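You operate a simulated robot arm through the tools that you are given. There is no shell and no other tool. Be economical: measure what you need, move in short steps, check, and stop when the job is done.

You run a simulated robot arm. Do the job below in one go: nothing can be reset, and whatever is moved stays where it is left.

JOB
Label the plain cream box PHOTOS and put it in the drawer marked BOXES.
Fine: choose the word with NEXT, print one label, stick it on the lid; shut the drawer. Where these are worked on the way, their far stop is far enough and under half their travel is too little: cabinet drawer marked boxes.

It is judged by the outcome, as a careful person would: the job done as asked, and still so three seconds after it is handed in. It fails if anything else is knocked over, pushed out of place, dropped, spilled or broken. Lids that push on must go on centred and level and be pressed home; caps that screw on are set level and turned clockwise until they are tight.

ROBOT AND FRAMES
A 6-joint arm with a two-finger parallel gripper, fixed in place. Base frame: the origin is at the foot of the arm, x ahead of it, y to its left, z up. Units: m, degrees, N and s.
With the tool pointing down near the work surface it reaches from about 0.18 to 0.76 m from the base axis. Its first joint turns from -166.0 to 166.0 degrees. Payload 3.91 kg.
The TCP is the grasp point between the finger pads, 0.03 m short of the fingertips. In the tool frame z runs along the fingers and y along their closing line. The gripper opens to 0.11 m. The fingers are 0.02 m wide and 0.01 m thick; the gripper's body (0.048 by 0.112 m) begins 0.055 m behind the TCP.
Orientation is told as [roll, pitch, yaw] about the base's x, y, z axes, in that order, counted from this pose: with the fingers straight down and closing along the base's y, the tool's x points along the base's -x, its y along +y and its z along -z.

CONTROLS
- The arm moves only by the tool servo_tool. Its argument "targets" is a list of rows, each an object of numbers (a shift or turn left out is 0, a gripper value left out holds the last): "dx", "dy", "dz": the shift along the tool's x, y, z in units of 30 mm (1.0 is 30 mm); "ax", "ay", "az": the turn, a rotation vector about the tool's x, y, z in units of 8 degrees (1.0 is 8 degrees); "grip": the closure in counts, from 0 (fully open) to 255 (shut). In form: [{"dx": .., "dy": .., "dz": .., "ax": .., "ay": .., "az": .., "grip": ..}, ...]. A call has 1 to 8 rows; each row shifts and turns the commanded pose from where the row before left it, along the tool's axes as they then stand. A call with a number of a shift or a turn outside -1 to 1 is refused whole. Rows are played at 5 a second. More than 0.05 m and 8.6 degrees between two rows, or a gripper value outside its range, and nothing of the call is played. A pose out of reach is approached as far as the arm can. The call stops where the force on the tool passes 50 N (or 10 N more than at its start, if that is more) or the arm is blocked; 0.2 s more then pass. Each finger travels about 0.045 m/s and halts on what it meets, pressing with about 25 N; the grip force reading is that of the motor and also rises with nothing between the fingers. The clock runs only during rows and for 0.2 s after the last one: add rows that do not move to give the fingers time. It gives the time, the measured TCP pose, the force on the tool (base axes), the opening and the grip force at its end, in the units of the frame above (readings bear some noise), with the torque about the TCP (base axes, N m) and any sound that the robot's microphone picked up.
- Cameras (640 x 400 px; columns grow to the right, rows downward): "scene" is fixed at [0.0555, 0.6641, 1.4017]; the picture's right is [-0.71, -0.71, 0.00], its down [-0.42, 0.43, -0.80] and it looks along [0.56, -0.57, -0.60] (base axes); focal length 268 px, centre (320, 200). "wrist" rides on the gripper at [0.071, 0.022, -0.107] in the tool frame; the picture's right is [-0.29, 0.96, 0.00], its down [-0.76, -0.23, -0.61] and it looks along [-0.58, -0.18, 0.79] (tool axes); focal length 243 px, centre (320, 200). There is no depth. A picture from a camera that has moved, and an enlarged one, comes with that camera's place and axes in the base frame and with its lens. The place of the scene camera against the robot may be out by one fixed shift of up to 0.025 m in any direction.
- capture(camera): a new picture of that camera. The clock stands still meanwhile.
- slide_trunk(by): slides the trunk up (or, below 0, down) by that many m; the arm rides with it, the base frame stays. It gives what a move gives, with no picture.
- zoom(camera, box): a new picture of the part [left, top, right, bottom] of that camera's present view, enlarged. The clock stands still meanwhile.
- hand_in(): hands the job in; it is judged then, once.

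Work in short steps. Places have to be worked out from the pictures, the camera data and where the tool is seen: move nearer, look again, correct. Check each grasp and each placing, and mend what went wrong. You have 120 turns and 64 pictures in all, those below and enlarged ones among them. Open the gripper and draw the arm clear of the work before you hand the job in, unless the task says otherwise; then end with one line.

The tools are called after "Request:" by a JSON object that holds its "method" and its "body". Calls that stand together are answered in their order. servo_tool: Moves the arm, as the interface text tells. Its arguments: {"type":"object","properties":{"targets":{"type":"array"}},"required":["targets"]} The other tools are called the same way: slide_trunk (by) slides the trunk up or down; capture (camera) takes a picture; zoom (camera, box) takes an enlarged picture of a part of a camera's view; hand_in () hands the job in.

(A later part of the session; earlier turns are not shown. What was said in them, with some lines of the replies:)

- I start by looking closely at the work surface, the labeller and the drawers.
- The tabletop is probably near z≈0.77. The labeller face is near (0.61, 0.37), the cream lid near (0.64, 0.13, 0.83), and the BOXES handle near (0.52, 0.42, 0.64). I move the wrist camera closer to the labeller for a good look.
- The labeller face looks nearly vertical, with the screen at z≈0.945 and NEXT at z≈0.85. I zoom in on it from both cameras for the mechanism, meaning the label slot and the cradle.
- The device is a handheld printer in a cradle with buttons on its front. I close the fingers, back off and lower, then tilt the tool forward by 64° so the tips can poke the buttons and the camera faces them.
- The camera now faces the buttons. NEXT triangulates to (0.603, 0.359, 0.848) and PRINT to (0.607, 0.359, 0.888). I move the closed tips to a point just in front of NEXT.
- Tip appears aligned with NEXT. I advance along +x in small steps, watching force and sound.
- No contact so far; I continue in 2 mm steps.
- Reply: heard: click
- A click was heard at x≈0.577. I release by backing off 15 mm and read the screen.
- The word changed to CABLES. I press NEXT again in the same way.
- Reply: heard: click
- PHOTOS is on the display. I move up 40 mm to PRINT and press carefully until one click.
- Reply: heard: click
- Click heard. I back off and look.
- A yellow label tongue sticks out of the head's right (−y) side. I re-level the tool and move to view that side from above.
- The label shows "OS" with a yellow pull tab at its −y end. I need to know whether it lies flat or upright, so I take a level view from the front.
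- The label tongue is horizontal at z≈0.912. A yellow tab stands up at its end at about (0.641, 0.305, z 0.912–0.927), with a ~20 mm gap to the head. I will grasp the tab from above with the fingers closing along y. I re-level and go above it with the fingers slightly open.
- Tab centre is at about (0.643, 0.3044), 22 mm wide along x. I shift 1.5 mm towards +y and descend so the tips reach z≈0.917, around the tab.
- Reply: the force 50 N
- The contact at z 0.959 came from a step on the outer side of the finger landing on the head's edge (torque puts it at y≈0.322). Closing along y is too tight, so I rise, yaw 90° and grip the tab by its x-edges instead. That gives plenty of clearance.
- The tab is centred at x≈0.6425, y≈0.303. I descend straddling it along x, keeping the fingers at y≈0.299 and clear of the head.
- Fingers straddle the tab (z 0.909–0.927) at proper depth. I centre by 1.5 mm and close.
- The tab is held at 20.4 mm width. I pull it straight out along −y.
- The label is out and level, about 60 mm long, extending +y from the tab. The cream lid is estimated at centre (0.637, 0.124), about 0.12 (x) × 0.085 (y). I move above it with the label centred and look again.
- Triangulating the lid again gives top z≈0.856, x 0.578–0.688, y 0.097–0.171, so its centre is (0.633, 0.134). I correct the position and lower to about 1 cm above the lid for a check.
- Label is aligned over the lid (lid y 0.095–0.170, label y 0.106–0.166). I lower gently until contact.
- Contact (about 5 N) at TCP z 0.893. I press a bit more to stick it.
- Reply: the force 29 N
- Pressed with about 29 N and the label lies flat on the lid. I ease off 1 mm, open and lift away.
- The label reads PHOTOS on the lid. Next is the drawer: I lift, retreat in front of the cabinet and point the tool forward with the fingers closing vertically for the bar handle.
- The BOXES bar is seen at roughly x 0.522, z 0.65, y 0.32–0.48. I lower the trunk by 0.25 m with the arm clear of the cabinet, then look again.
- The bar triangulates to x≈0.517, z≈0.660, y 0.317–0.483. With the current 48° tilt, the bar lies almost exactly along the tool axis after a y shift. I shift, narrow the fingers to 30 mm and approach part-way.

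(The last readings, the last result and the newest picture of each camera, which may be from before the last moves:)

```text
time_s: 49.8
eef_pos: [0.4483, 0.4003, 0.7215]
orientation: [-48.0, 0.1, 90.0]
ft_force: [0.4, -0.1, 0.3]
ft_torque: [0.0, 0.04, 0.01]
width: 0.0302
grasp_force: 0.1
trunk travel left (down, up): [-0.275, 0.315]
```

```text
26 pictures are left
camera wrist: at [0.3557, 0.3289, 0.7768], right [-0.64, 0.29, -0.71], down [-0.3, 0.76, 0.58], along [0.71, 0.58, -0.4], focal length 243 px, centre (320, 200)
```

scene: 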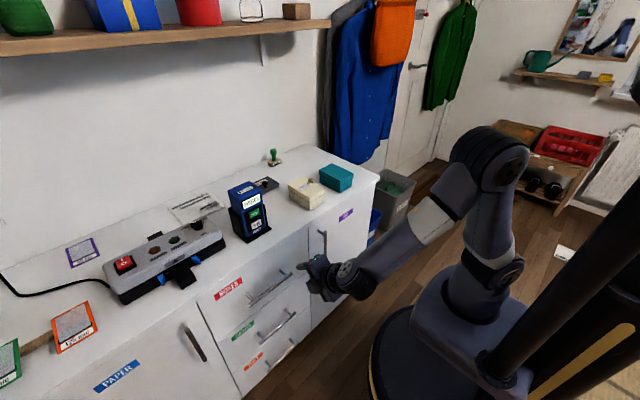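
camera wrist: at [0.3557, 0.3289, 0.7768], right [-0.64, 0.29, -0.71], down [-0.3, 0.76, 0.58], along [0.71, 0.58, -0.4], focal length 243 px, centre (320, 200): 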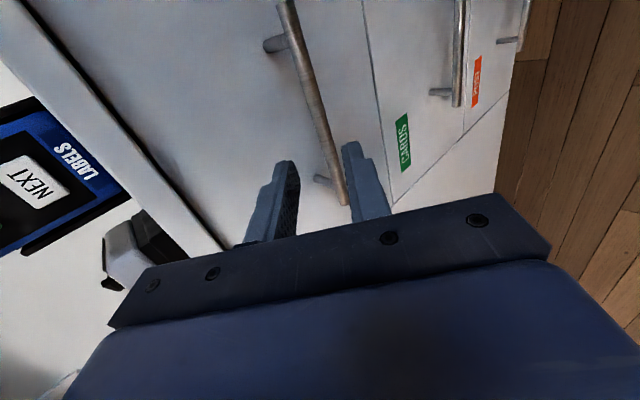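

The bar projects exactly between the fingers. I continue 82 mm along the tool axis and then close on it.

Request:
{"method": "servo_tool", "body": {"targets": [{"dz": 0.7}, {"dz": 0.7}, {"dz": 0.6}, {"dz": 0.4}, {"dz": 0.34}, {}]}}

Request:
{"method": "servo_tool", "body": {"targets": [{"grip": 255}, {}, {}, {}]}}

```text
time_s: 51.2
eef_pos: [0.5096, 0.3997, 0.6677]
orientation: [-48.1, 0.0, 90.1]
ft_force: [-0.7, -0.4, 0.4]
ft_torque: [-0.02, -0.03, 0.01]
width: 0.0302
grasp_force: 0.0
trunk travel left (down, up): [-0.275, 0.315]
```

```text
time_s: 52.2
eef_pos: [0.5085, 0.4006, 0.6655]
orientation: [-47.8, 0.1, 90.1]
ft_force: [-17.5, -2.1, -16.6]
ft_torque: [0.94, 0.14, -0.41]
width: 0.0114
grasp_force: 44.8
trunk travel left (down, up): [-0.275, 0.315]
```

The bar is held (11.4 mm). I pull straight back along −x.

Request:
{"method": "servo_tool", "body": {"targets": [{"dz": -0.25, "dy": 0.223}, {"dz": -0.25, "dy": 0.223}, {"dz": -0.25, "dy": 0.223}, {"dz": -0.25, "dy": 0.223}, {}]}}

```text
time_s: 53.4
eef_pos: [0.47, 0.4, 0.6657]
orientation: [-47.8, 0.1, 90.0]
ft_force: [-0.6, 4.0, -27.8]
ft_torque: [0.96, 0.07, -0.28]
width: 0.0115
grasp_force: 45.1
trunk travel left (down, up): [-0.275, 0.315]
```

The drawer is moving. A vertical bias of about 28 N shows the bar sits a touch lower than commanded, so I correct 2 mm down and keep pulling.

Request:
{"method": "servo_tool", "body": {"targets": [{"dz": 0.045, "dy": 0.05}, {"dz": -0.4, "dy": 0.36}, {"dz": -0.4, "dy": 0.36}, {"dz": -0.4, "dy": 0.36}, {"dz": -0.4, "dy": 0.36}, {}]}}

```text
time_s: 54.8
eef_pos: [0.4037, 0.4003, 0.6656]
orientation: [-47.9, 0.1, 90.0]
ft_force: [-1.1, 4.7, -24.1]
ft_torque: [0.81, 0.1, -0.44]
width: 0.0115
grasp_force: 45.4
trunk travel left (down, up): [-0.275, 0.315]
```

Request:
{"method": "servo_tool", "body": {"targets": [{"dz": 0.045, "dy": 0.05}, {"dz": -0.4, "dy": 0.36}, {"dz": -0.4, "dy": 0.36}, {"dz": -0.4, "dy": 0.36}, {"dz": -0.4, "dy": 0.36}, {"dz": -0.4, "dy": 0.36}, {}]}}

Request:
{"method": "capture", "body": {"camera": "scene"}}

```text
time_s: 56.4
eef_pos: [0.3219, 0.4005, 0.6653]
orientation: [-48.2, -0.1, 90.1]
ft_force: [-0.4, 11.8, 32.0]
ft_torque: [-1.01, -0.25, 0.26]
width: 0.0115
grasp_force: 45.2
trunk travel left (down, up): [-0.275, 0.315]
```

```text
25 pictures are left
```

scene: 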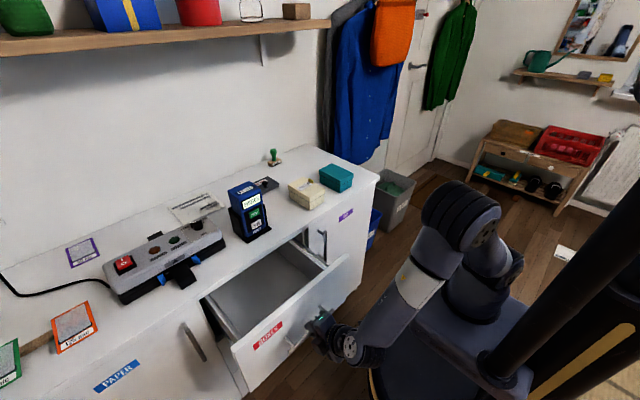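

About 0.19 m open. I undo the vertical over-correction and pull further to find the stop.

Request:
{"method": "servo_tool", "body": {"targets": [{"dz": -0.05, "dy": -0.055}, {"dz": -0.3, "dy": 0.27}, {"dz": -0.3, "dy": 0.27}, {"dz": -0.3, "dy": 0.27}, {"dz": -0.3, "dy": 0.27}, {}]}}

```text
time_s: 57.8
eef_pos: [0.276, 0.4001, 0.6648]
orientation: [-48.0, 0.0, 90.0]
ft_force: [-0.5, 12.9, 12.3]
ft_torque: [-0.68, -0.08, 0.29]
width: 0.0114
grasp_force: 44.8
trunk travel left (down, up): [-0.275, 0.315]
```

Request:
{"method": "servo_tool", "body": {"targets": [{"dz": -0.3, "dy": 0.27}, {"dz": -0.3, "dy": 0.27}, {"dz": -0.3, "dy": 0.27}, {}]}}

```text
time_s: 58.8
eef_pos: [0.239, 0.3991, 0.665]
orientation: [-47.8, -0.1, 90.0]
ft_force: [-1.8, 19.2, -9.1]
ft_torque: [1.12, -0.02, -0.05]
width: 0.0116
grasp_force: 45.1
trunk travel left (down, up): [-0.275, 0.315]
```

The drawer is open about 0.27 m, which is plenty. I open the fingers, withdraw along the tool axis, then lift clear.

Request:
{"method": "servo_tool", "body": {"targets": [{"grip": 180}, {}, {}, {"dz": -0.6}, {"dz": -0.6}, {"dz": -0.6}, {}]}}

Request:
{"method": "servo_tool", "body": {"targets": [{"dz": -0.67, "dy": -0.74}, {"dz": -0.67, "dy": -0.74}, {"dz": -0.67, "dy": -0.74}, {"dz": -0.67, "dy": -0.74}, {"dz": -0.67, "dy": -0.74}, {"dz": -0.67, "dy": -0.74}, {"dz": -0.67, "dy": -0.74}]}}

```text
time_s: 60.4
eef_pos: [0.2003, 0.3983, 0.7014]
orientation: [-48.0, -0.1, 90.0]
ft_force: [0.0, -0.7, -0.7]
ft_torque: [0.0, 0.02, -0.01]
width: 0.0322
grasp_force: 0.1
trunk travel left (down, up): [-0.275, 0.315]
```

```text
time_s: 62.0
eef_pos: [0.1963, 0.4024, 0.9093]
orientation: [-48.0, 0.2, 90.1]
ft_force: [0.5, 0.1, 1.5]
ft_torque: [0.01, -0.01, -0.03]
width: 0.0322
grasp_force: 0.1
trunk travel left (down, up): [-0.275, 0.315]
```

Clear of the handle. I raise the trunk back, re-level the tool and unwind the yaw so the fingers close along y for the box.

Request:
{"method": "slide_trunk", "body": {"by": 0.25}}

Request:
{"method": "servo_tool", "body": {"targets": [{"ax": -1, "dx": 0.8}, {"ax": -1, "dx": 0.8}, {"ax": -1, "dx": 0.8}, {"ax": -1, "dx": 0.8}, {"ax": -1, "dx": 0.8}, {"ax": -1, "dx": 0.8}, {"dy": -1}, {"dy": -1}]}}

Request:
{"method": "servo_tool", "body": {"targets": [{"az": 1, "grip": 0}, {"az": 1}, {"az": 1}, {"az": 1}, {"az": 1}, {"az": 1}, {"az": 1}, {"az": 1}]}}

Request:
{"method": "servo_tool", "body": {"targets": [{"az": 1}, {"az": 1}, {"az": 1}, {"az": 0.25}, {}]}}

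```text
time_s: 64.6
eef_pos: [0.1964, 0.4016, 1.16]
orientation: [-47.9, 0.0, 90.0]
ft_force: [-0.7, -0.4, 0.7]
ft_torque: [-0.01, -0.01, -0.03]
width: 0.0323
grasp_force: 0.0
trunk travel left (down, up): [-0.525, 0.065]
```

```text
time_s: 66.4
eef_pos: [0.2556, 0.2577, 1.1589]
orientation: [0.0, 0.0, 90.0]
ft_force: [-0.3, 0.0, -0.4]
ft_torque: [-0.04, -0.01, 0.02]
width: 0.0322
grasp_force: 0.1
trunk travel left (down, up): [-0.525, 0.065]
```

```text
time_s: 68.2
eef_pos: [0.2552, 0.2581, 1.1587]
orientation: [0.1, 0.0, 25.9]
ft_force: [0.4, -0.4, 0.2]
ft_torque: [0.01, -0.01, 0.0]
width: 0.1101
grasp_force: 0.0
trunk travel left (down, up): [-0.525, 0.065]
```

```text
time_s: 69.4
eef_pos: [0.2567, 0.2575, 1.1594]
orientation: [0.0, 0.0, -0.1]
ft_force: [0.2, -0.9, 0.4]
ft_torque: [0.04, 0.01, 0.0]
width: 0.11
grasp_force: 0.1
trunk travel left (down, up): [-0.525, 0.065]
```

I move towards the box for a measuring view from above.

Request:
{"method": "servo_tool", "body": {"targets": [{"dx": -1, "dy": -0.53, "dz": 0.46}, {"dx": -1, "dy": -0.53, "dz": 0.46}, {"dx": -1, "dy": -0.53, "dz": 0.46}, {"dx": -1, "dy": -0.53, "dz": 0.46}, {"dx": -1, "dy": -0.53, "dz": 0.46}, {"dx": -1, "dy": -0.53, "dz": 0.46}, {"dx": -1, "dy": -0.53, "dz": 0.46}, {"dx": -1, "dy": -0.53, "dz": 0.46}]}}

Request:
{"method": "capture", "body": {"camera": "wrist"}}

```text
time_s: 71.2
eef_pos: [0.4931, 0.131, 1.0491]
orientation: [0.1, -0.1, 0.0]
ft_force: [-0.3, -0.4, -0.7]
ft_torque: [0.01, 0.06, 0.01]
width: 0.1102
grasp_force: 0.1
trunk travel left (down, up): [-0.525, 0.065]
```

```text
24 pictures are left
camera wrist: at [0.4235, 0.1521, 1.1551], right [0.29, 0.96, 0.0], down [0.76, -0.23, 0.61], along [0.58, -0.18, -0.79], focal length 243 px, centre (320, 200)
```

wrist: 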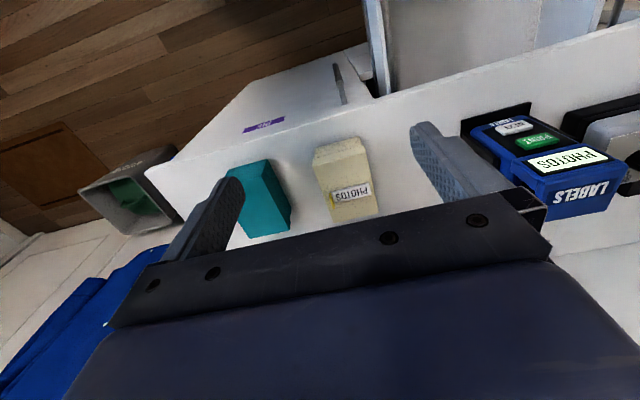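

Request:
{"method": "zoom", "body": {"camera": "wrist", "box": [230, 120, 400, 240]}}

```text
3.33 times, centred on (315, 180) of wrist
camera zoom: at [0.4235, 0.1521, 1.1551], right [0.29, 0.96, 0.0], down [0.76, -0.23, 0.61], along [0.58, -0.18, -0.79], focal length 809 px, centre (337, 267)
```

zoom: 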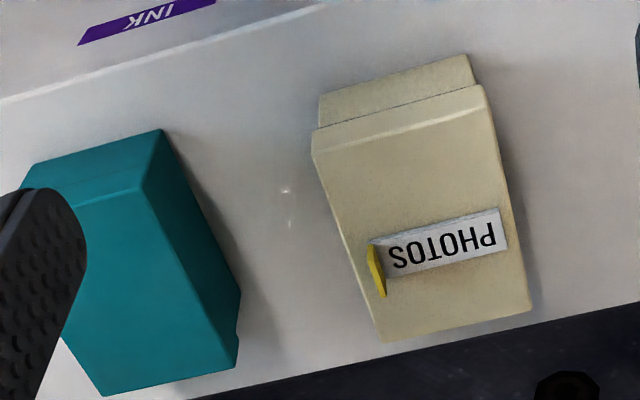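

The lid spans x 0.584–0.694 and y 0.093–0.166, so its centre is (0.639, 0.130) and it is squared to the axes. The teal box leaves a 78 mm gap. I move above and descend to TCP z≈0.835, leaving room for the tab under the palm.

Request:
{"method": "servo_tool", "body": {"targets": [{"dx": -0.975, "dy": -0.01}, {"dx": -0.975}, {"dx": -0.975}, {"dx": -0.975}, {"dx": -0.975}, {"dz": 1}, {"dz": 1}, {"dz": 1}]}}

Request:
{"method": "servo_tool", "body": {"targets": [{"dz": 0.8}, {"dz": 0.8}, {"dz": 0.8}, {"dz": 0.8}, {"dz": 0.5}, {"dz": 0.4}, {}]}}

Request:
{"method": "zoom", "body": {"camera": "scene", "box": [270, 140, 370, 220]}}

```text
time_s: 73.0
eef_pos: [0.6438, 0.1299, 0.9579]
orientation: [0.0, 0.0, 0.0]
ft_force: [-0.1, 0.3, -0.5]
ft_torque: [0.01, -0.04, 0.01]
width: 0.1099
grasp_force: 0.0
trunk travel left (down, up): [-0.525, 0.065]
```

```text
time_s: 74.6
eef_pos: [0.642, 0.1322, 0.8361]
orientation: [0.0, 0.0, 0.0]
ft_force: [-0.1, 0.0, -0.2]
ft_torque: [-0.03, -0.04, -0.03]
width: 0.11
grasp_force: 0.0
trunk travel left (down, up): [-0.525, 0.065]
```

```text
5.00 times, centred on (320, 180) of scene
camera zoom: at [0.0555, 0.6641, 1.4017], right [-0.71, -0.71, 0.0], down [-0.42, 0.43, -0.8], along [0.56, -0.57, -0.6], focal length 1340 px, centre (320, 300)
```

zoom: 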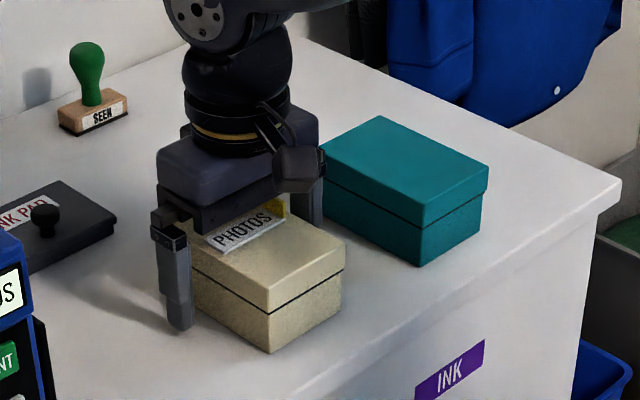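

Well placed, with the tips past the seam and the palm above the tab. I close the gripper.

Request:
{"method": "servo_tool", "body": {"targets": [{"grip": 255}, {}, {}, {}, {}, {}]}}

Request:
{"method": "servo_tool", "body": {"targets": [{"dz": -0.3}, {"dz": -0.3}, {}, {}]}}

Request:
{"method": "zoom", "body": {"camera": "scene", "box": [270, 140, 370, 220]}}

```text
time_s: 76.0
eef_pos: [0.6419, 0.1318, 0.836]
orientation: [-0.1, -0.1, 0.0]
ft_force: [0.8, 0.0, -0.1]
ft_torque: [-0.03, 0.03, 0.04]
width: 0.0754
grasp_force: 25.0
trunk travel left (down, up): [-0.525, 0.065]
```

```text
time_s: 77.0
eef_pos: [0.6426, 0.1303, 0.8554]
orientation: [0.1, -0.1, 0.0]
ft_force: [-0.1, -0.5, -0.3]
ft_torque: [0.01, -0.01, 0.03]
width: 0.0754
grasp_force: 24.8
trunk travel left (down, up): [-0.525, 0.065]
```

```text
5.00 times, centred on (320, 180) of scene
camera zoom: at [0.0555, 0.6641, 1.4017], right [-0.71, -0.71, 0.0], down [-0.42, 0.43, -0.8], along [0.56, -0.57, -0.6], focal length 1340 px, centre (320, 300)
```

zoom: 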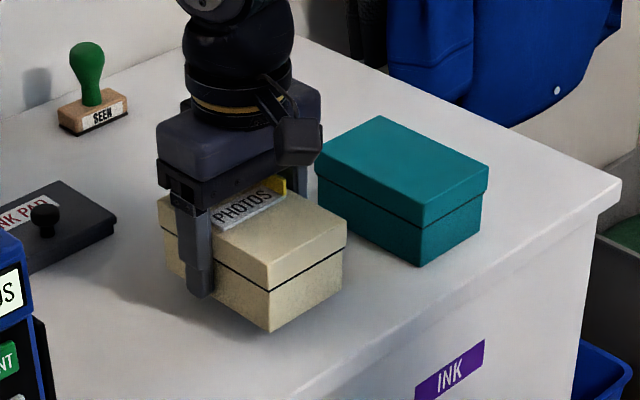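

Box and lid rise together, and the label holds. I lift higher, bring the box back over the floor gap and sideways above the open drawer.

Request:
{"method": "servo_tool", "body": {"targets": [{"dz": -0.8}, {"dz": -0.8}, {"dz": -0.8}, {"dz": -0.8, "dx": 0.5}, {"dx": 0.9}, {"dx": 0.9}, {"dx": 0.9}, {"dx": 0.9}]}}

Request:
{"method": "servo_tool", "body": {"targets": [{"dx": 0.9}, {"dx": 0.9}, {"dx": 0.9}, {"dx": 0.6, "dy": 0.8}, {"dy": 0.9}, {"dy": 0.9}, {"dy": 0.9}, {"dy": 0.9}]}}

Request:
{"method": "servo_tool", "body": {"targets": [{"dy": 0.9}, {"dy": 0.9}, {"dy": 0.9}, {"dy": 0.9}, {"dy": 0.9}, {}]}}

Request:
{"method": "capture", "body": {"camera": "wrist"}}

Request:
{"method": "capture", "body": {"camera": "scene"}}

```text
time_s: 78.8
eef_pos: [0.5173, 0.1303, 0.9527]
orientation: [0.1, 0.1, 0.0]
ft_force: [0.7, -0.6, -1.0]
ft_torque: [-0.01, -0.01, 0.0]
width: 0.0753
grasp_force: 24.9
trunk travel left (down, up): [-0.525, 0.065]
```

```text
time_s: 80.6
eef_pos: [0.4218, 0.2639, 0.9519]
orientation: [-0.1, 0.0, 0.1]
ft_force: [0.2, -1.0, -1.2]
ft_torque: [-0.03, -0.01, -0.03]
width: 0.0756
grasp_force: 25.3
trunk travel left (down, up): [-0.525, 0.065]
```

```text
time_s: 82.0
eef_pos: [0.4199, 0.3988, 0.9497]
orientation: [0.0, 0.0, 0.0]
ft_force: [0.9, 0.1, -0.6]
ft_torque: [-0.03, -0.01, -0.01]
width: 0.0757
grasp_force: 24.9
trunk travel left (down, up): [-0.525, 0.065]
```

```text
20 pictures are left
camera wrist: at [0.3509, 0.4208, 1.0573], right [0.29, 0.96, 0.0], down [0.76, -0.23, 0.61], along [0.58, -0.18, -0.79], focal length 243 px, centre (320, 200)
```

wrist: 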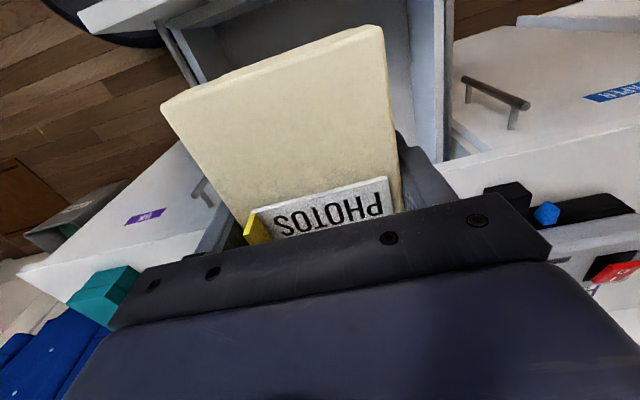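

```text
19 pictures are left
```

scene: 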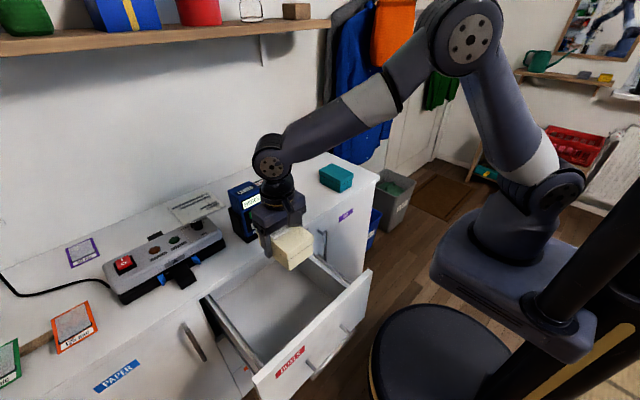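

The drawer interior spans about y 0.25–0.54 and x 0.31–0.55. The box at x 0.36–0.47, y 0.36–0.44 is well centred. I lower with the trunk first, then take short force-checked steps.

Request:
{"method": "slide_trunk", "body": {"by": -0.2}}

Request:
{"method": "capture", "body": {"camera": "scene"}}

```text
time_s: 84.1
eef_pos: [0.4195, 0.3976, 0.7502]
orientation: [0.0, 0.0, 0.0]
ft_force: [0.1, -0.8, -0.8]
ft_torque: [0.01, -0.02, 0.03]
width: 0.0756
grasp_force: 24.2
trunk travel left (down, up): [-0.325, 0.265]
```

```text
18 pictures are left
```

scene: 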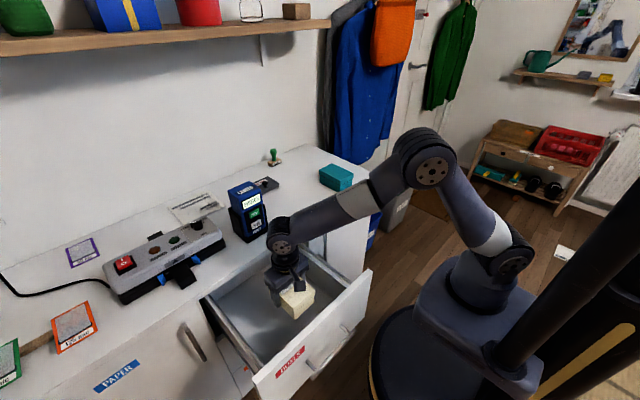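

Clear all round. I lower by steps, watching the force.

Request:
{"method": "servo_tool", "body": {"targets": [{"dz": 0.5}, {"dz": 0.5}, {"dz": 0.4}, {"dz": 0.3}, {"dz": 0.2}, {"dz": 0.2}, {"dz": 0.2}, {}]}}

```text
time_s: 85.9
eef_pos: [0.4196, 0.3991, 0.6818]
orientation: [0.0, 0.0, 0.0]
ft_force: [0.0, 0.1, -0.9]
ft_torque: [0.0, -0.02, -0.01]
width: 0.0754
grasp_force: 24.9
trunk travel left (down, up): [-0.325, 0.265]
```

Request:
{"method": "servo_tool", "body": {"targets": [{"dz": 0.2}, {"dz": 0.2}, {"dz": 0.15}, {"dz": 0.1}, {"dz": 0.1}, {}]}}

```text
time_s: 87.3
eef_pos: [0.4206, 0.3983, 0.6601]
orientation: [0.0, 0.0, -0.1]
ft_force: [0.2, 0.6, -0.8]
ft_torque: [0.0, 0.02, 0.0]
width: 0.0755
grasp_force: 25.0
trunk travel left (down, up): [-0.325, 0.265]
```

Request:
{"method": "servo_tool", "body": {"targets": [{"dz": 0.1}, {"dz": 0.1}, {"dz": 0.1}, {"dz": 0.1}, {"dz": 0.1}, {}]}}

Request:
{"method": "zoom", "body": {"camera": "scene", "box": [200, 220, 380, 350]}}

```text
time_s: 88.7
eef_pos: [0.4207, 0.3983, 0.6441]
orientation: [0.0, -0.1, 0.0]
ft_force: [-0.4, 0.6, 0.0]
ft_torque: [0.01, 0.0, -0.02]
width: 0.0755
grasp_force: 25.8
trunk travel left (down, up): [-0.325, 0.265]
```

```text
3.08 times, centred on (290, 285) of scene
camera zoom: at [0.0555, 0.6641, 1.4017], right [-0.71, -0.71, 0.0], down [-0.42, 0.43, -0.8], along [0.56, -0.57, -0.6], focal length 825 px, centre (412, -62)
```

zoom: 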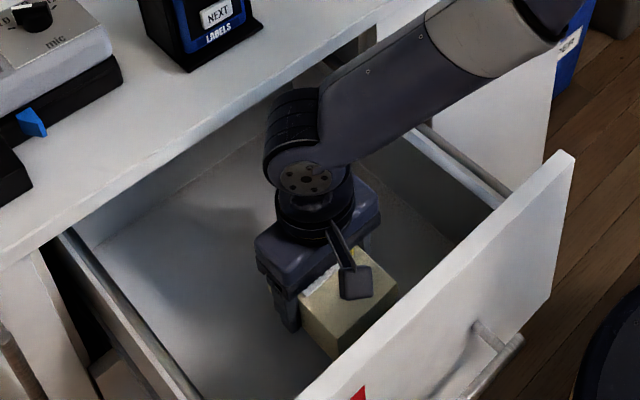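

Still above the drawer floor with no contact. I keep lowering in 3 mm steps.

Request:
{"method": "servo_tool", "body": {"targets": [{"dz": 0.1}, {"dz": 0.1}, {"dz": 0.1}, {"dz": 0.1}, {"dz": 0.1}, {}]}}

```text
time_s: 90.1
eef_pos: [0.4195, 0.3988, 0.6292]
orientation: [0.0, 0.0, -0.1]
ft_force: [0.4, 0.4, -0.9]
ft_torque: [-0.05, -0.02, 0.01]
width: 0.0757
grasp_force: 24.7
trunk travel left (down, up): [-0.325, 0.265]
```

Request:
{"method": "servo_tool", "body": {"targets": [{"dz": 0.1}, {"dz": 0.1}, {"dz": 0.1}, {"dz": 0.1}, {}]}}

```text
time_s: 91.3
eef_pos: [0.4213, 0.3996, 0.6173]
orientation: [0.0, 0.0, 0.1]
ft_force: [-0.3, 0.3, -1.5]
ft_torque: [0.02, -0.05, -0.03]
width: 0.0756
grasp_force: 25.1
trunk travel left (down, up): [-0.325, 0.265]
```

Request:
{"method": "servo_tool", "body": {"targets": [{"dz": 0.1}, {"dz": 0.1}, {"dz": 0.1}, {"dz": 0.1}, {}]}}

Request:
{"method": "zoom", "body": {"camera": "scene", "box": [200, 220, 380, 350]}}

```text
time_s: 92.5
eef_pos: [0.4192, 0.3986, 0.6077]
orientation: [0.1, -0.3, 0.0]
ft_force: [0.8, 1.1, 28.8]
ft_torque: [-0.2, -0.02, 0.03]
width: 0.0761
grasp_force: 25.0
trunk travel left (down, up): [-0.325, 0.265]
```

```text
3.08 times, centred on (290, 285) of scene
camera zoom: at [0.0555, 0.6641, 1.4017], right [-0.71, -0.71, 0.0], down [-0.42, 0.43, -0.8], along [0.56, -0.57, -0.6], focal length 825 px, centre (412, -62)
```

zoom: 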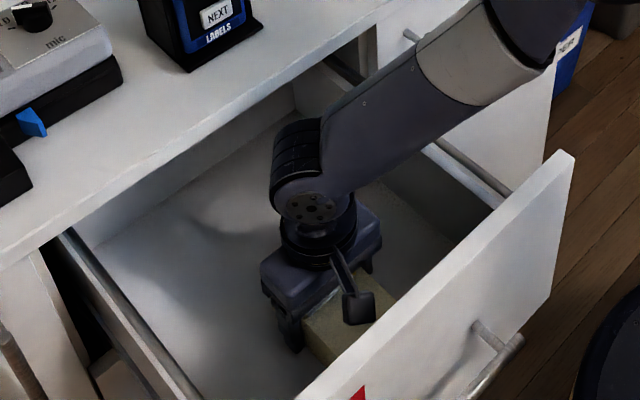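

The box touches the drawer floor (29 N, centred). I ease up 2 mm, open and rise straight up.

Request:
{"method": "servo_tool", "body": {"targets": [{"dz": -0.08}, {"grip": 0}, {}, {}, {"dz": -0.3}, {"dz": -0.7}, {"dz": -0.9}, {"dz": -0.9}]}}

Request:
{"method": "slide_trunk", "body": {"by": 0.2}}

Request:
{"method": "capture", "body": {"camera": "wrist"}}

```text
time_s: 94.3
eef_pos: [0.4183, 0.3998, 0.6931]
orientation: [0.0, 0.0, 0.0]
ft_force: [1.0, 0.3, 0.4]
ft_torque: [-0.02, 0.0, -0.02]
width: 0.1099
grasp_force: 0.1
trunk travel left (down, up): [-0.325, 0.265]
```

```text
time_s: 96.5
eef_pos: [0.4176, 0.399, 0.8935]
orientation: [-0.1, 0.0, 0.0]
ft_force: [-0.1, 0.3, -0.4]
ft_torque: [0.01, -0.01, -0.03]
width: 0.1101
grasp_force: 0.1
trunk travel left (down, up): [-0.525, 0.065]
```

```text
15 pictures are left
camera wrist: at [0.3486, 0.4211, 0.9992], right [0.29, 0.96, 0.0], down [0.76, -0.23, 0.61], along [0.58, -0.18, -0.79], focal length 243 px, centre (320, 200)
```

wrist: 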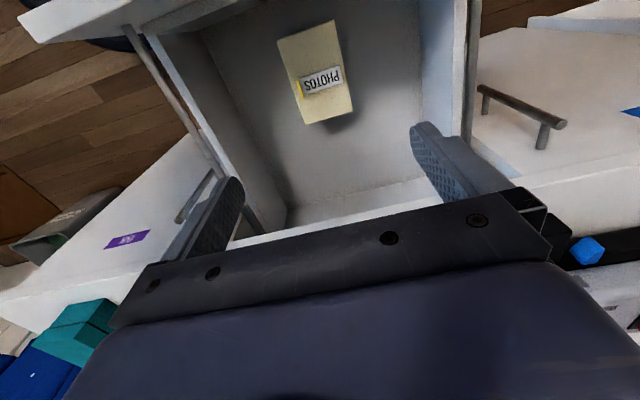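

The box sits neatly in the drawer with its label readable. To shut the drawer I'll re-grip the handle as before, so I retreat, set the same orientation and slide down.

Request:
{"method": "servo_tool", "body": {"targets": [{"dz": -1, "dx": 0.85}, {"dz": -1, "dx": 0.85}, {"dz": -1, "dx": 0.85}, {"dz": -1, "dx": 0.85}, {"dz": -1, "dx": 0.85}, {"dz": -1, "dx": 0.85}, {"dz": -1, "dx": 0.85}, {"dz": -1, "dx": 0.85, "grip": 180}]}}

Request:
{"method": "servo_tool", "body": {"targets": [{"az": -1}, {"az": -1}, {"az": -1}, {"az": -1}, {"az": -1}, {"az": -1}, {"az": -1}, {"az": -1}]}}

Request:
{"method": "servo_tool", "body": {"targets": [{"az": -1}, {"az": -1}, {"az": -1}, {"az": -0.25}, {"ax": 1}, {"ax": 1}, {"ax": 1}, {"ax": 1}]}}

Request:
{"method": "servo_tool", "body": {"targets": [{"ax": 1}, {"ax": 1}, {}]}}

```text
time_s: 98.3
eef_pos: [0.2159, 0.3974, 1.1365]
orientation: [0.1, 0.0, 0.0]
ft_force: [0.8, -0.3, -0.1]
ft_torque: [0.01, 0.03, -0.02]
width: 0.0753
grasp_force: 0.1
trunk travel left (down, up): [-0.525, 0.065]
```

```text
time_s: 100.1
eef_pos: [0.2144, 0.4001, 1.1336]
orientation: [0.0, 0.0, 64.1]
ft_force: [-0.6, -0.2, 0.1]
ft_torque: [0.02, 0.03, -0.01]
width: 0.0323
grasp_force: 0.0
trunk travel left (down, up): [-0.525, 0.065]
```

```text
time_s: 101.9
eef_pos: [0.2141, 0.3989, 1.1329]
orientation: [-32.1, -0.1, 90.0]
ft_force: [0.0, -0.1, -0.1]
ft_torque: [-0.03, -0.01, 0.0]
width: 0.0322
grasp_force: 0.1
trunk travel left (down, up): [-0.525, 0.065]
```

```text
time_s: 102.7
eef_pos: [0.2142, 0.3991, 1.132]
orientation: [-48.1, 0.0, 90.0]
ft_force: [0.2, -0.3, 1.2]
ft_torque: [0.02, -0.01, -0.02]
width: 0.0321
grasp_force: 0.0
trunk travel left (down, up): [-0.525, 0.065]
```

Request:
{"method": "slide_trunk", "body": {"by": -0.25}}

Request:
{"method": "servo_tool", "body": {"targets": [{"dz": -0.347, "dy": 0.31}, {"dz": 0.67, "dy": 0.74}, {"dz": 0.67, "dy": 0.74}, {"dz": 0.67, "dy": 0.74}, {}]}}

Request:
{"method": "capture", "body": {"camera": "wrist"}}

```text
time_s: 105.3
eef_pos: [0.2149, 0.399, 0.8825]
orientation: [-48.0, 0.0, 89.9]
ft_force: [-0.1, -0.1, 0.1]
ft_torque: [0.0, 0.0, 0.01]
width: 0.0321
grasp_force: 0.0
trunk travel left (down, up): [-0.275, 0.315]
```

```text
time_s: 106.5
eef_pos: [0.1989, 0.3967, 0.7945]
orientation: [-48.0, 0.0, 90.0]
ft_force: [0.0, 0.5, 0.3]
ft_torque: [-0.02, -0.03, 0.01]
width: 0.0322
grasp_force: 0.1
trunk travel left (down, up): [-0.275, 0.315]
```

```text
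14 pictures are left
camera wrist: at [0.106, 0.3281, 0.8496], right [-0.64, 0.29, -0.71], down [-0.3, 0.76, 0.58], along [0.71, 0.58, -0.4], focal length 243 px, centre (320, 200)
```

wrist: 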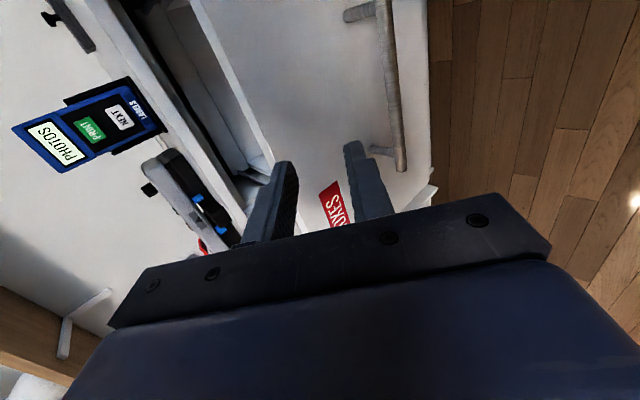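

The handle is where expected, (≈0.247, 0.40, 0.658). I come in along the tool axis, then close on it.

Request:
{"method": "servo_tool", "body": {"targets": [{"dz": 0.67, "dy": 0.74}, {"dz": 0.67, "dy": 0.74}, {"dz": 0.67, "dy": 0.74}, {"dz": 0.5, "dy": 0.05}, {"dz": 0.5, "dy": 0.05}, {"dz": 0.5}, {"dz": 0.38}, {}]}}

Request:
{"method": "servo_tool", "body": {"targets": [{"grip": 255}, {}, {}, {}]}}

```text
time_s: 108.3
eef_pos: [0.2401, 0.3979, 0.6619]
orientation: [-48.0, 0.0, 89.9]
ft_force: [-0.6, -0.7, 0.1]
ft_torque: [-0.01, 0.01, 0.02]
width: 0.0324
grasp_force: 0.0
trunk travel left (down, up): [-0.275, 0.315]
```

```text
time_s: 109.3
eef_pos: [0.2401, 0.3986, 0.6635]
orientation: [-48.0, 0.0, 90.0]
ft_force: [1.3, 0.8, 17.3]
ft_torque: [-0.74, -0.1, 0.1]
width: 0.0116
grasp_force: 44.8
trunk travel left (down, up): [-0.275, 0.315]
```

Handle gripped. I push it straight in along +x.

Request:
{"method": "servo_tool", "body": {"targets": [{"dz": 0.25, "dy": -0.26}, {"dz": 0.495, "dy": -0.446}, {"dz": 0.495, "dy": -0.446}, {"dz": 0.495, "dy": -0.446}, {"dz": 0.495, "dy": -0.446}, {"dz": 0.495, "dy": -0.446}, {}]}}

```text
time_s: 110.9
eef_pos: [0.3492, 0.3986, 0.6649]
orientation: [-48.2, 0.0, 90.0]
ft_force: [1.9, 10.1, 11.7]
ft_torque: [0.04, -0.02, 0.28]
width: 0.0113
grasp_force: 45.4
trunk travel left (down, up): [-0.275, 0.315]
```

Request:
{"method": "servo_tool", "body": {"targets": [{"dz": 0.495, "dy": -0.446}, {"dz": 0.495, "dy": -0.446}, {"dz": 0.495, "dy": -0.446}, {"dz": 0.495, "dy": -0.446}, {"dz": 0.495, "dy": -0.446}, {"dz": 0.495, "dy": -0.446}, {}]}}

```text
time_s: 112.5
eef_pos: [0.4687, 0.3977, 0.663]
orientation: [-48.0, 0.0, 90.0]
ft_force: [2.4, 2.2, 8.4]
ft_torque: [-0.35, -0.07, -0.06]
width: 0.0116
grasp_force: 44.7
trunk travel left (down, up): [-0.275, 0.315]
```

Request:
{"method": "servo_tool", "body": {"targets": [{"dz": 0.3, "dy": -0.27}, {"dz": 0.3, "dy": -0.27}, {"dz": 0.2, "dy": -0.18}, {"dz": 0.12, "dy": -0.108}, {"dz": 0.1, "dy": -0.09}, {"dz": 0.05, "dy": -0.045}, {}]}}

```text
time_s: 114.1
eef_pos: [0.5095, 0.3985, 0.6649]
orientation: [-47.9, 0.0, 90.0]
ft_force: [-37.5, -12.9, 21.3]
ft_torque: [0.0, 0.13, 0.19]
width: 0.0117
grasp_force: 45.2
trunk travel left (down, up): [-0.275, 0.315]
stopped in row 7: the force on the tool passed its limit at 52 N (the readings are from after the stop); the commanded pose is now the measured one
```

The drawer hit its closed stop (x 0.5095 against 0.5085 originally). I release, withdraw along the axis and check.

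Request:
{"method": "servo_tool", "body": {"targets": [{"grip": 175}, {}, {}, {"dz": -0.5}, {"dz": -0.8}, {"dz": -0.9}, {"dz": -0.9}, {"dz": -0.9}]}}

Request:
{"method": "servo_tool", "body": {"targets": [{"dz": -0.9}, {"dz": -0.9}, {"dz": -0.67, "dy": -0.74}, {"dz": -0.67, "dy": -0.74}, {"dz": -0.67, "dy": -0.74}, {}]}}

Request:
{"method": "capture", "body": {"camera": "scene"}}

Request:
{"method": "capture", "body": {"camera": "wrist"}}

```text
time_s: 115.9
eef_pos: [0.4271, 0.399, 0.7427]
orientation: [-47.6, 0.1, 90.0]
ft_force: [-1.3, 0.5, -0.5]
ft_torque: [0.01, 0.03, 0.04]
width: 0.0348
grasp_force: 0.1
trunk travel left (down, up): [-0.275, 0.315]
```

```text
time_s: 117.3
eef_pos: [0.3864, 0.3987, 0.8701]
orientation: [-47.8, 0.0, 90.0]
ft_force: [0.4, 0.9, -0.6]
ft_torque: [-0.01, -0.05, 0.04]
width: 0.0345
grasp_force: 0.2
trunk travel left (down, up): [-0.275, 0.315]
```

```text
13 pictures are left
```

scene: 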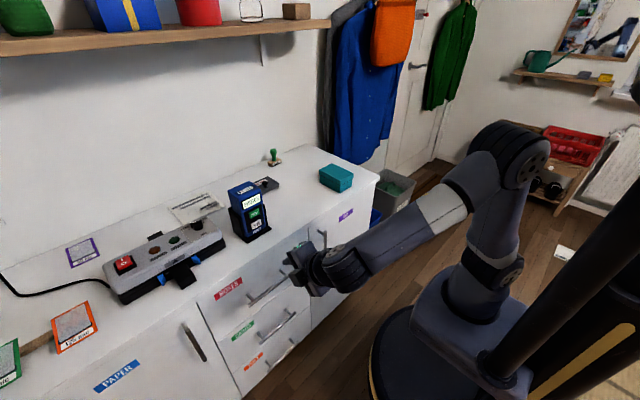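

```text
12 pictures are left
camera wrist: at [0.294, 0.3283, 0.9237], right [-0.64, 0.29, -0.71], down [-0.29, 0.76, 0.58], along [0.71, 0.58, -0.4], focal length 243 px, centre (320, 200)
```

wrist: 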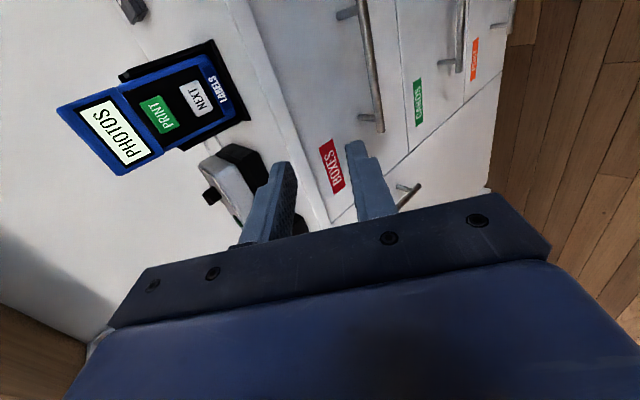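

The drawer is flush and shut and everything else is in place. I draw the arm further clear, open the gripper and hand in.

Request:
{"method": "servo_tool", "body": {"targets": [{"dz": -0.8, "grip": 0}, {"dz": -0.8}, {"dz": -0.8}, {"dz": -0.8}, {}]}}

Request:
{"method": "hand_in", "body": {}}

```text
time_s: 118.5
eef_pos: [0.3149, 0.4014, 0.9336]
orientation: [-47.6, 0.1, 90.0]
ft_force: [0.6, -0.1, 0.0]
ft_torque: [-0.04, 0.03, -0.05]
width: 0.1099
grasp_force: 0.1
trunk travel left (down, up): [-0.275, 0.315]
```

```text
The job is handed in.
```

I printed one PHOTOS label, stuck it on the cream box's lid, put the box in the BOXES drawer and shut the drawer; nothing else looked disturbed in the last pictures.
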